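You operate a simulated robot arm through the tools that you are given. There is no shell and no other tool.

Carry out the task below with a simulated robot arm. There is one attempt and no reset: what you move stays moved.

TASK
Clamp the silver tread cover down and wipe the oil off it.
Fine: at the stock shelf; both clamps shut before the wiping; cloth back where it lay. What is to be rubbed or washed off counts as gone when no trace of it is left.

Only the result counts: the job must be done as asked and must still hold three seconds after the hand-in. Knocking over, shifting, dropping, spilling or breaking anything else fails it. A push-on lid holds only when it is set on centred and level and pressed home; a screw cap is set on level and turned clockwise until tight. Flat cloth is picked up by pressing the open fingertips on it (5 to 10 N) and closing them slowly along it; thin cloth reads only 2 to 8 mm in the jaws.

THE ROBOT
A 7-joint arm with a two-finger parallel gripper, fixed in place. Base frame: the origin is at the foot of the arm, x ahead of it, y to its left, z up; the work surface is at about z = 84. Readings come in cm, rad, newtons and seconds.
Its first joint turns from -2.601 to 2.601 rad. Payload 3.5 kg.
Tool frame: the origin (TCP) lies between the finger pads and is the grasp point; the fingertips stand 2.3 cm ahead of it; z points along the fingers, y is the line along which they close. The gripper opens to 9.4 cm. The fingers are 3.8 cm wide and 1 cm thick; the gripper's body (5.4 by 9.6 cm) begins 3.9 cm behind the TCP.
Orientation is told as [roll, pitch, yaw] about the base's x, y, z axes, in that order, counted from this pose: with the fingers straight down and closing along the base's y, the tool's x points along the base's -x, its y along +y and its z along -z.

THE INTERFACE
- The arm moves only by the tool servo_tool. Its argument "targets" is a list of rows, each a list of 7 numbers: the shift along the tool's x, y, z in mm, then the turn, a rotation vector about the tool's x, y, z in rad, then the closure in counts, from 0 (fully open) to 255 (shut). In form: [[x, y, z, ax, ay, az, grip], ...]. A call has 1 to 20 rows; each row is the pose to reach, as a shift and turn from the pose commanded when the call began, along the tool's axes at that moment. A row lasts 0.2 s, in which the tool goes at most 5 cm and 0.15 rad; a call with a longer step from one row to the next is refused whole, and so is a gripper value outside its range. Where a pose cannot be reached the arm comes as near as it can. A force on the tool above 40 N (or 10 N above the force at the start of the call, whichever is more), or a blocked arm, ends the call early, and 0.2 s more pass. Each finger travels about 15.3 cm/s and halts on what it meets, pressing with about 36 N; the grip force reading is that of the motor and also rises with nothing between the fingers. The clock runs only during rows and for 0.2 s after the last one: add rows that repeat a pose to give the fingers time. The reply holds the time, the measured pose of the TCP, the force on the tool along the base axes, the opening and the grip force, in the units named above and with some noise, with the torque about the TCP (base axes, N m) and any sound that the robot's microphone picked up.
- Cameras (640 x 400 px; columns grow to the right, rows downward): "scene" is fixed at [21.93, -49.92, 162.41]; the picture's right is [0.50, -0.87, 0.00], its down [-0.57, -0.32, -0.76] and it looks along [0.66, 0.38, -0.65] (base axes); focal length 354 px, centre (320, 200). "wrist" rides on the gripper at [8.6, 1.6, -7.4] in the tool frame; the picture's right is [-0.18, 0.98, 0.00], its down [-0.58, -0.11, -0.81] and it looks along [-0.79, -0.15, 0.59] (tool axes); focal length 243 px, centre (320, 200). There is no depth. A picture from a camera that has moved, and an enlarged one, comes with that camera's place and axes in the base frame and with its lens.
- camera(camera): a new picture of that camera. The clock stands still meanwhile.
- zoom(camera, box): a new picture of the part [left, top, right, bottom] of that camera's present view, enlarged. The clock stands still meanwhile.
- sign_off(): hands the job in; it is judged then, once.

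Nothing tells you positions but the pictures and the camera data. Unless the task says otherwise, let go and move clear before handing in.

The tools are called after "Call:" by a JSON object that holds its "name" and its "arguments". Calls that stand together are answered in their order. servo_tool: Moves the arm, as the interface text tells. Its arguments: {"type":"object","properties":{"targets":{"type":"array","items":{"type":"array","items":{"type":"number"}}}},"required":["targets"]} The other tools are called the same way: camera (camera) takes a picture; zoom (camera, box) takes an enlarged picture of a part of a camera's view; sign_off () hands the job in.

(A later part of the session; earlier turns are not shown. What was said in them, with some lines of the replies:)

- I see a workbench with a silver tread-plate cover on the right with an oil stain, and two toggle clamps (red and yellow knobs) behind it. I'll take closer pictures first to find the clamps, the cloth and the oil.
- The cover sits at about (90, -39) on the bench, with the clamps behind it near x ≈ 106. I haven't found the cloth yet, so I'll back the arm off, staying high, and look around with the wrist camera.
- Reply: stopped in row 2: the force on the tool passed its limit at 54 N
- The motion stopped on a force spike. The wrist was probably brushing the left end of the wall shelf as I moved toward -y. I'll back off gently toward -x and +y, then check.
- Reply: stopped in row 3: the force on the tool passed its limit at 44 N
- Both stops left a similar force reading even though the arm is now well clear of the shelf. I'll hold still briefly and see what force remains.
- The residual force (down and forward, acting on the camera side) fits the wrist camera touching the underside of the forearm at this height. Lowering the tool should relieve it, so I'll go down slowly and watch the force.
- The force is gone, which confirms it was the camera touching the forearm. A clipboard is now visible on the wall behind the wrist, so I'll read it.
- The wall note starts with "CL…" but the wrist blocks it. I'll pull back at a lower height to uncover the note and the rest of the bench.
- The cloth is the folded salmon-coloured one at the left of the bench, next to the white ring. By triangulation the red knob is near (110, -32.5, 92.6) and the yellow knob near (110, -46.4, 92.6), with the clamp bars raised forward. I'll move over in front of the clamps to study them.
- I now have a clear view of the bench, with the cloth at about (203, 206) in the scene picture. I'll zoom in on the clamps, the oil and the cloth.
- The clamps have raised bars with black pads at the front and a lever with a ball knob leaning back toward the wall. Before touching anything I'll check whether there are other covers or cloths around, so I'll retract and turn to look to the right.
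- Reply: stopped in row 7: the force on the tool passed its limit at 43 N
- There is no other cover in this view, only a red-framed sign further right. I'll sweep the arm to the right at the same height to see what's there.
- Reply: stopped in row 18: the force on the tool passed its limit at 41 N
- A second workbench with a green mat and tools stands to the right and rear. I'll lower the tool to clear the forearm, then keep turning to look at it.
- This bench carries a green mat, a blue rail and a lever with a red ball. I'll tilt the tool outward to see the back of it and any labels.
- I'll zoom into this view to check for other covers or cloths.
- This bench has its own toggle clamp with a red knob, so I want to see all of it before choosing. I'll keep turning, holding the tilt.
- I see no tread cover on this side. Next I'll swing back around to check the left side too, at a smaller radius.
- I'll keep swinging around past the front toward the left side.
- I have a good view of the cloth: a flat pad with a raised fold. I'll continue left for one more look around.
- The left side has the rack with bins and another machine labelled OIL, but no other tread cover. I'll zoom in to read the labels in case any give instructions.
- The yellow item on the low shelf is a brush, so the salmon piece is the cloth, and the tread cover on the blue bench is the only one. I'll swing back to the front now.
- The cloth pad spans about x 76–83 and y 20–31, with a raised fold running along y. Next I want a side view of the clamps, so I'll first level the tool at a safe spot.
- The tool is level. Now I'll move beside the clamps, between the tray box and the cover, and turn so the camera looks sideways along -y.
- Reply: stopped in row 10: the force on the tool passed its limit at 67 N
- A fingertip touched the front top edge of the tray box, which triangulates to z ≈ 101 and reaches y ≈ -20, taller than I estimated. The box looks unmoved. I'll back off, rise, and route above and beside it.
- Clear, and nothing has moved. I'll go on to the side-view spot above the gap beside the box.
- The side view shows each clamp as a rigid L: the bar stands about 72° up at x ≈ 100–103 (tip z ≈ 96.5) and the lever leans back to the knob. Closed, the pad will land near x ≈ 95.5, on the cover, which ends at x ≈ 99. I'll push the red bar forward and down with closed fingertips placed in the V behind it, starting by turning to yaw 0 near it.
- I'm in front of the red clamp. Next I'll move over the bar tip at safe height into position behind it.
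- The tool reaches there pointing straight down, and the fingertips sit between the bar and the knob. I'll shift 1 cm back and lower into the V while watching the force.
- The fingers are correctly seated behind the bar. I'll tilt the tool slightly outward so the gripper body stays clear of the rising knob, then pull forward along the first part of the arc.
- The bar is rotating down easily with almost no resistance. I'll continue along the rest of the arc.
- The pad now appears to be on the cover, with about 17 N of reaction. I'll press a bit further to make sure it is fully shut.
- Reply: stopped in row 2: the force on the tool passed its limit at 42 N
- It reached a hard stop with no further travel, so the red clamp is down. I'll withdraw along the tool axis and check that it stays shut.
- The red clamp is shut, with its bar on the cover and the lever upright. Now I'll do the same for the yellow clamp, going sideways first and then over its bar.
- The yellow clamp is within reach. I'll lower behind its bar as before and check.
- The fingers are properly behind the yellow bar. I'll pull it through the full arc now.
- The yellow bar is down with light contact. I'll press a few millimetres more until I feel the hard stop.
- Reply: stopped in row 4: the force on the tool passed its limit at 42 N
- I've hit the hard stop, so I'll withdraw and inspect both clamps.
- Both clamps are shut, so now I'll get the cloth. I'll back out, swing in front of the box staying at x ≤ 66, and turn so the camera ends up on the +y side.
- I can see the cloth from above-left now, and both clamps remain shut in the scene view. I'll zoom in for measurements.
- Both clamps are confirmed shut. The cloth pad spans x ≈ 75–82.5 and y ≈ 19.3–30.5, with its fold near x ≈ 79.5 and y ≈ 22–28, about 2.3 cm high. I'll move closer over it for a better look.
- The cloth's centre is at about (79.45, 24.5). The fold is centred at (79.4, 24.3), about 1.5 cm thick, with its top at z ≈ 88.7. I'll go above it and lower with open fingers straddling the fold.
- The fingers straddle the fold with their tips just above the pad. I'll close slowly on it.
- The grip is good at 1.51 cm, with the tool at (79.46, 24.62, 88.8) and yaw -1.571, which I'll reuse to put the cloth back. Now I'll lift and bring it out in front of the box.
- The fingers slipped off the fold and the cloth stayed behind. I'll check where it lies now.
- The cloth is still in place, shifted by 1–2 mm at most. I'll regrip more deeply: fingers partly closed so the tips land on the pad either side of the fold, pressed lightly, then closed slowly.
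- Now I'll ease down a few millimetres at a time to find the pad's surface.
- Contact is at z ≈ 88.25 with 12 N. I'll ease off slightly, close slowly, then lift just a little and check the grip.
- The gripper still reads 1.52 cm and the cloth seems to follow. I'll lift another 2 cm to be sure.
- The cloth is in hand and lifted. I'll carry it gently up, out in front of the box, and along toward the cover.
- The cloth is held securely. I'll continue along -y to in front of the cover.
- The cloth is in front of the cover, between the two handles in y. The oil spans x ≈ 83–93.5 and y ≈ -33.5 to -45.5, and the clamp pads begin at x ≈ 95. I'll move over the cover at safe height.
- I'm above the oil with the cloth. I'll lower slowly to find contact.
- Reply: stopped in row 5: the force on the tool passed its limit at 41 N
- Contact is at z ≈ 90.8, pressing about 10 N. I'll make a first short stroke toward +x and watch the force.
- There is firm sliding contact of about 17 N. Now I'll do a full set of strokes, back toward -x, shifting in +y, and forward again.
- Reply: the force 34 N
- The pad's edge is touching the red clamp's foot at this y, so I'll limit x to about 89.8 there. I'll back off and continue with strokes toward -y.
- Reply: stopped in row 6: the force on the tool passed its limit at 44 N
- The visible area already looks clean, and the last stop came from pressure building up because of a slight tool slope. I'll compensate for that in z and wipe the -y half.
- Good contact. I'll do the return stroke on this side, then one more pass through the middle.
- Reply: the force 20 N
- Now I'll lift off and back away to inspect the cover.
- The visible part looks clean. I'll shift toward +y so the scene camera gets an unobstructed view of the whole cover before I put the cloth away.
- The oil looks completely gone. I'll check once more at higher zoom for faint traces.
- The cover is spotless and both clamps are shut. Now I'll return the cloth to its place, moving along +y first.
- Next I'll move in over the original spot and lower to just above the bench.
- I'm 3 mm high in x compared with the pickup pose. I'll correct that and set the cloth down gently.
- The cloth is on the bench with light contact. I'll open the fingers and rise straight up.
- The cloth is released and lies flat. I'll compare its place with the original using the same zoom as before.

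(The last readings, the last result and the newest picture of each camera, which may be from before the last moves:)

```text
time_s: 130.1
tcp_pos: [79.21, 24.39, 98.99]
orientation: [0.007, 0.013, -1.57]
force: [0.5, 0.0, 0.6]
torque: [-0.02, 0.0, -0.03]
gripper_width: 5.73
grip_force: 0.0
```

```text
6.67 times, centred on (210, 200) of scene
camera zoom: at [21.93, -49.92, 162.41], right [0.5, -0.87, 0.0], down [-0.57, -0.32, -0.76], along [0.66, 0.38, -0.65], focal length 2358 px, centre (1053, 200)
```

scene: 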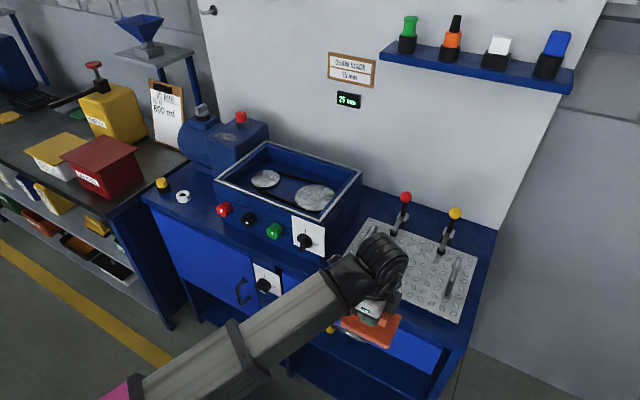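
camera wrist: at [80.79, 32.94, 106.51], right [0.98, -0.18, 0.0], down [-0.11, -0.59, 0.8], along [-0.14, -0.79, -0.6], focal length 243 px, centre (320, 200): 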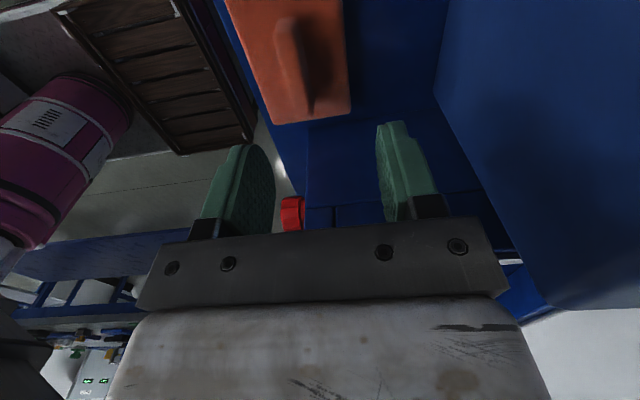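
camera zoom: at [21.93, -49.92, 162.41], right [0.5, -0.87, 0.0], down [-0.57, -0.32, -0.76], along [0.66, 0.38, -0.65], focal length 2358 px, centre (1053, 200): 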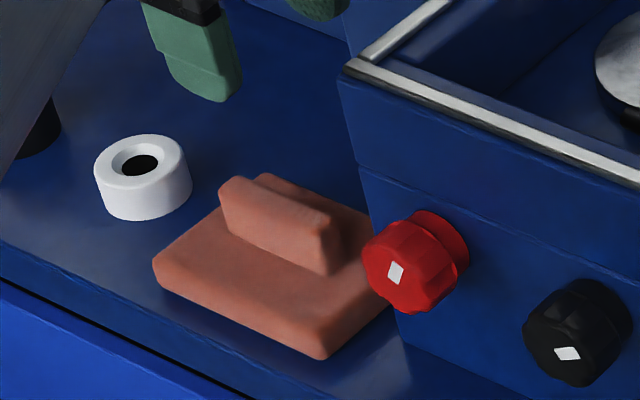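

The cloth was dragged about 2 cm toward -x by a fingertip as the fingers opened. I'll fix that by regripping the fold at x ≈ 77.4 with the tips clear of the pad, sliding it back 2 cm, and releasing.

Call:
{"name": "servo_tool", "arguments": {"targets": [[-1, -8, 5, 0, 0, 0, 100], [-2, -18, 20, 0, 0, 0, 100], [-2, -18.6, 45, 0, 0, 0, 100], [-2, -18.6, 70, 0, 0, 0, 100], [-2, -18.6, 88, 0, 0, 0, 100], [-2, -18.6, 96, 0, 0, 0, 100], [-2, -18.6, 99, 0, 0, 0, 100], [-2, -18.6, 99, 0, 0, 0, 100]]}}

Call:
{"name": "camera", "arguments": {"camera": "wrist"}}

```text
time_s: 131.9
tcp_pos: [77.31, 24.33, 88.84]
orientation: [0.007, 0.012, -1.568]
force: [-0.4, 0.3, -0.1]
torque: [0.01, 0.01, 0.0]
gripper_width: 5.74
grip_force: 0.1
```

```text
taken
camera wrist: at [79.01, 32.9, 96.48], right [0.98, -0.18, 0.01], down [-0.11, -0.59, 0.8], along [-0.14, -0.79, -0.6], focal length 243 px, centre (320, 200)
```

wrist: 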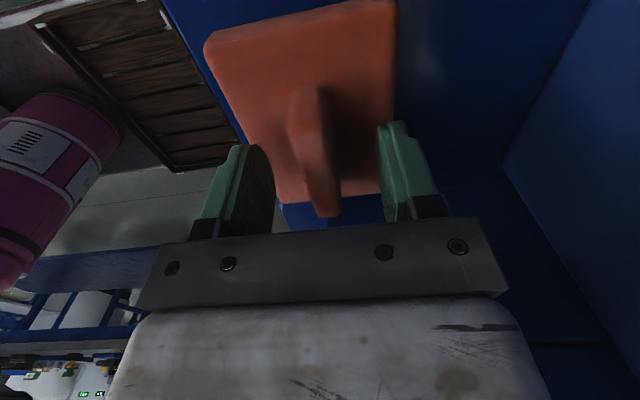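

The alignment matches the first grasp. I'll close slowly, slide +2 cm in x along the bench, and stop there still holding.

Call:
{"name": "servo_tool", "arguments": {"targets": [[0, 0, 0, 0, 0, 0, 130], [0, 0, 0, 0, 0, 0, 160], [0, 0, 0, 0, 0, 0, 185], [0, 0, 0, 0, 0, 0, 205], [0, 0, 0, 0, 0, 0, 220], [0, 0, 0, 0, 0, 0, 240], [0, 0, 0, 0, 0, 0, 255], [0, 0, 0, 0, 0, 0, 255], [0, 3, 0, 0, 0, 0, 255], [0.5, 7, 0, 0, 0, 0, 255], [1, 11, 0, 0, 0, 0, 255], [1.5, 15, 0, 0, 0, 0, 255], [2, 19, 0, 0, 0, 0, 255], [2, 20.5, 0, 0, 0, 0, 255], [2, 20.5, 0, 0, 0, 0, 255]]}}

Call:
{"name": "camera", "arguments": {"camera": "wrist"}}

Call:
{"name": "zoom", "arguments": {"camera": "scene", "box": [170, 170, 250, 230]}}

```text
time_s: 135.1
tcp_pos: [79.52, 24.52, 89.06]
orientation: [0.008, 0.013, -1.571]
force: [-0.7, 0.2, 0.7]
torque: [0.02, -0.02, -0.03]
gripper_width: 1.51
grip_force: 35.7
```

```text
taken
camera wrist: at [81.1, 33.07, 96.54], right [0.98, -0.18, 0.01], down [-0.11, -0.59, 0.8], along [-0.14, -0.79, -0.6], focal length 243 px, centre (320, 200)
```

wrist: 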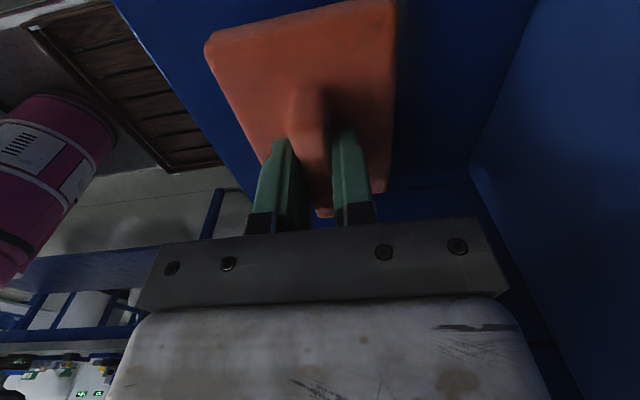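

```text
6.67 times, centred on (210, 200) of scene
camera zoom: at [21.93, -49.92, 162.41], right [0.5, -0.87, 0.0], down [-0.57, -0.32, -0.76], along [0.66, 0.38, -0.65], focal length 2358 px, centre (1053, 200)
```

zoom: 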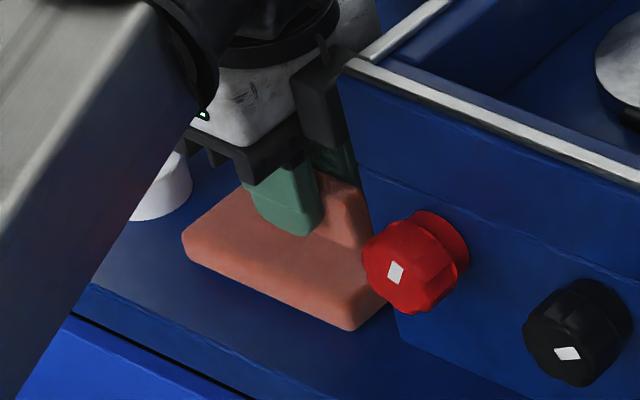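

The cloth's corners now match the original picture within a pixel or two. I'll open slowly and check before lifting.

Call:
{"name": "servo_tool", "arguments": {"targets": [[0, 0, 0, 0, 0, 0, 240], [0, 0, 0, 0, 0, 0, 225], [0, 0, 0, 0, 0, 0, 210], [0, 0, 0, 0, 0, 0, 195], [0, 0, 0, 0, 0, 0, 170], [0, 0, 0, 0, 0, 0, 140], [0, 0, 0, 0, 0, 0, 120], [0, 0, 0, 0, 0, 0, 120]]}}

Call:
{"name": "camera", "arguments": {"camera": "wrist"}}

Call:
{"name": "zoom", "arguments": {"camera": "scene", "box": [170, 170, 250, 230]}}

```text
time_s: 136.9
tcp_pos: [79.5, 24.65, 88.92]
orientation: [0.006, 0.012, -1.569]
force: [-0.5, 0.2, -0.2]
torque: [-0.01, -0.01, 0.0]
gripper_width: 4.98
grip_force: 0.1
```

```text
taken
camera wrist: at [81.1, 33.07, 96.54], right [0.98, -0.18, 0.01], down [-0.11, -0.59, 0.8], along [-0.14, -0.79, -0.6], focal length 243 px, centre (320, 200)
```

wrist: 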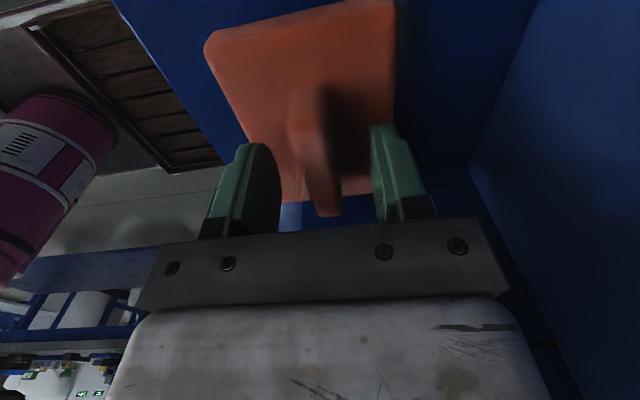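

```text
6.67 times, centred on (210, 200) of scene
camera zoom: at [21.93, -49.92, 162.41], right [0.5, -0.87, 0.0], down [-0.57, -0.32, -0.76], along [0.66, 0.38, -0.65], focal length 2358 px, centre (1053, 200)
```

zoom: 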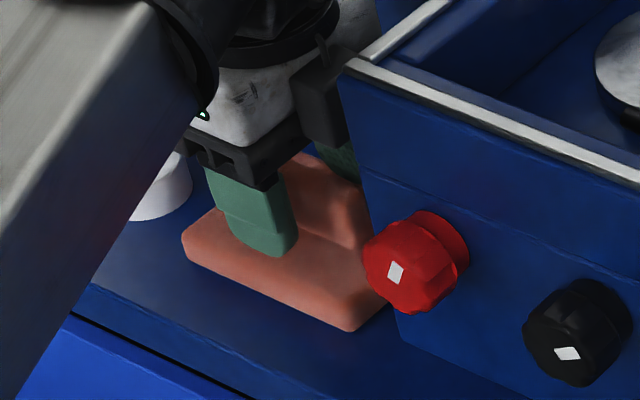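

The cloth stayed in place on release. I'll rise straight up and back away to a clear spot, then check everything.

Call:
{"name": "servo_tool", "arguments": {"targets": [[0, 0, -5, 0, 0, 0, 120], [0, 0, -18, 0, 0, 0, 120], [0, 0, -40, 0, 0, 0, 120], [0, 0, -70, 0, 0, 0, 120], [0, 0, -95, 0, 0, 0, 120], [0, -15, -105, 0, 0, 0, 120], [0, -40, -105, 0, 0, 0, 120], [0, -75, -105, 0, 0, 0, 120], [0, -110, -105, 0, 0, 0, 120], [0, -145, -105, 0, 0, 0, 120], [0, -175, -105, 0, 0, 0, 120], [0, -190, -105, 0, 0, 0, 120], [0, -195, -105, 0, 0, 0, 120]]}}

Call:
{"name": "camera", "arguments": {"camera": "scene"}}

Call:
{"name": "zoom", "arguments": {"camera": "scene", "box": [170, 170, 250, 230]}}

Call:
{"name": "zoom", "arguments": {"camera": "scene", "box": [330, 170, 500, 330]}}

Call:
{"name": "zoom", "arguments": {"camera": "scene", "box": [360, 0, 600, 150]}}

```text
time_s: 139.7
tcp_pos: [60.1, 24.47, 99.48]
orientation: [0.006, 0.011, -1.569]
force: [0.0, 0.6, 0.5]
torque: [-0.02, 0.0, -0.03]
gripper_width: 4.97
grip_force: 0.0
```

```text
taken
```

scene: 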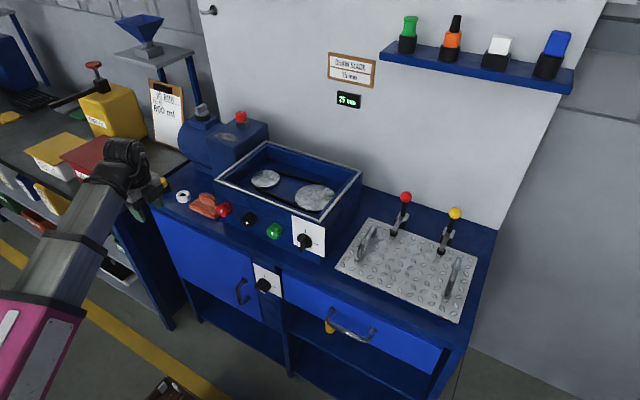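

```text
6.67 times, centred on (210, 200) of scene
camera zoom: at [21.93, -49.92, 162.41], right [0.5, -0.87, 0.0], down [-0.57, -0.32, -0.76], along [0.66, 0.38, -0.65], focal length 2358 px, centre (1053, 200)
```

zoom: 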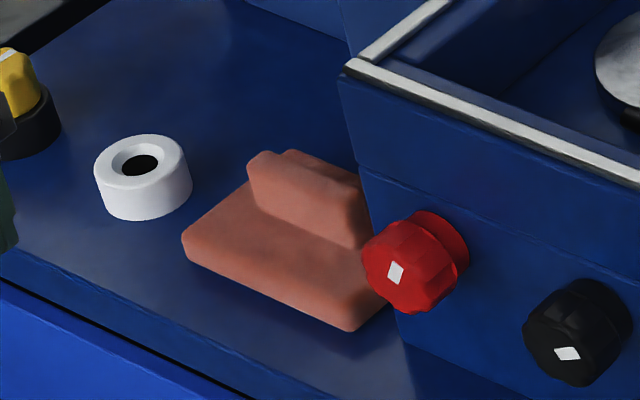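

```text
2.50 times, centred on (415, 250) of scene
camera zoom: at [21.93, -49.92, 162.41], right [0.5, -0.87, 0.0], down [-0.57, -0.32, -0.76], along [0.66, 0.38, -0.65], focal length 884 px, centre (82, 75)
```

zoom: 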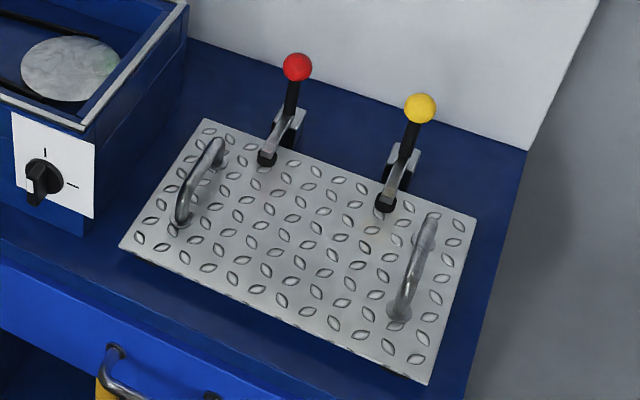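

```text
2.67 times, centred on (480, 75) of scene
camera zoom: at [21.93, -49.92, 162.41], right [0.5, -0.87, 0.0], down [-0.57, -0.32, -0.76], along [0.66, 0.38, -0.65], focal length 943 px, centre (-107, 533)
```

zoom: 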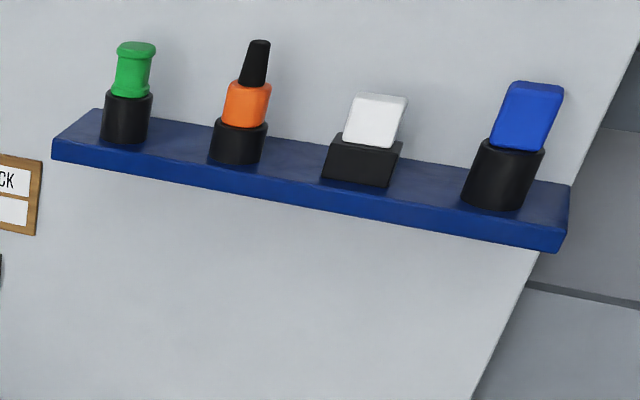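

Everything matches: the cloth is at its original spot, the cover is clean and the shelf items are untouched. I'll take one last close look at the clamp feet to confirm they sit on the cover.

Call:
{"name": "zoom", "arguments": {"camera": "scene", "box": [380, 185, 420, 240]}}

Call:
{"name": "zoom", "arguments": {"camera": "scene", "box": [430, 200, 470, 260]}}

```text
7.27 times, centred on (400, 212) of scene
camera zoom: at [21.93, -49.92, 162.41], right [0.5, -0.87, 0.0], down [-0.57, -0.32, -0.76], along [0.66, 0.38, -0.65], focal length 2572 px, centre (-262, 109)
```

zoom: 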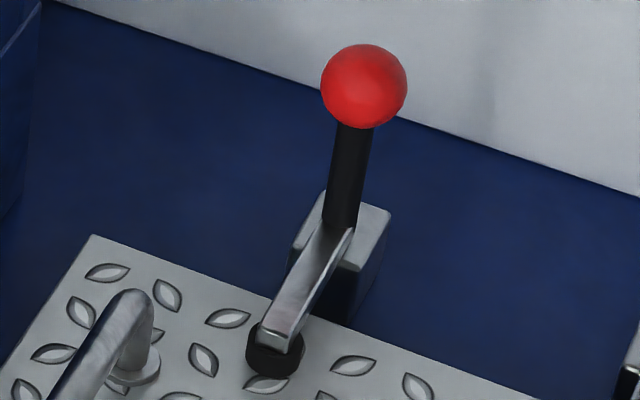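

```text
6.67 times, centred on (450, 230) of scene
camera zoom: at [21.93, -49.92, 162.41], right [0.5, -0.87, 0.0], down [-0.57, -0.32, -0.76], along [0.66, 0.38, -0.65], focal length 2358 px, centre (-547, 0)
```

zoom: 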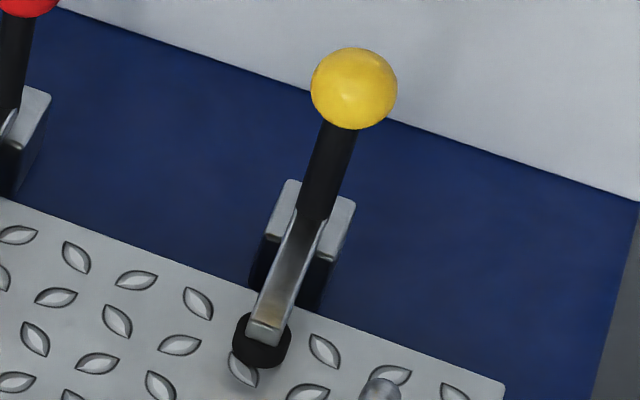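

Both clamp feet sit flat on the cover with the levers upright. The oil is gone, the cloth is back where it lay, and the arm is clear and holding nothing. I'm handing in.

Call:
{"name": "sign_off", "arguments": {}}

```text
The job is handed in.
```

The silver tread cover is clamped down and the oil is wiped off. I shut the red clamp and then the yellow one before wiping, and pressed each until it would go no further. In the last close-up pictures no trace of oil is left on the cover.

- **Cloth:** It is back where it lay; its corners match the first pictures. When I put it down, the fingers dragged it about 2 cm, so I slid it back.
- **Contacts:** One fingertip bumped the front edge of the tray box at 67 N. The wrist camera also brushed the arm itself a few times. During wiping, the cloth pressed against the foot of the red clamp at about 31 N. I saw nothing moved or damaged in the pictures afterwards.
- **"At the stock shelf":** I took this to mean the cover on the blue bench, under the wall shelf. I looked around on both sides and saw no other tread cover.
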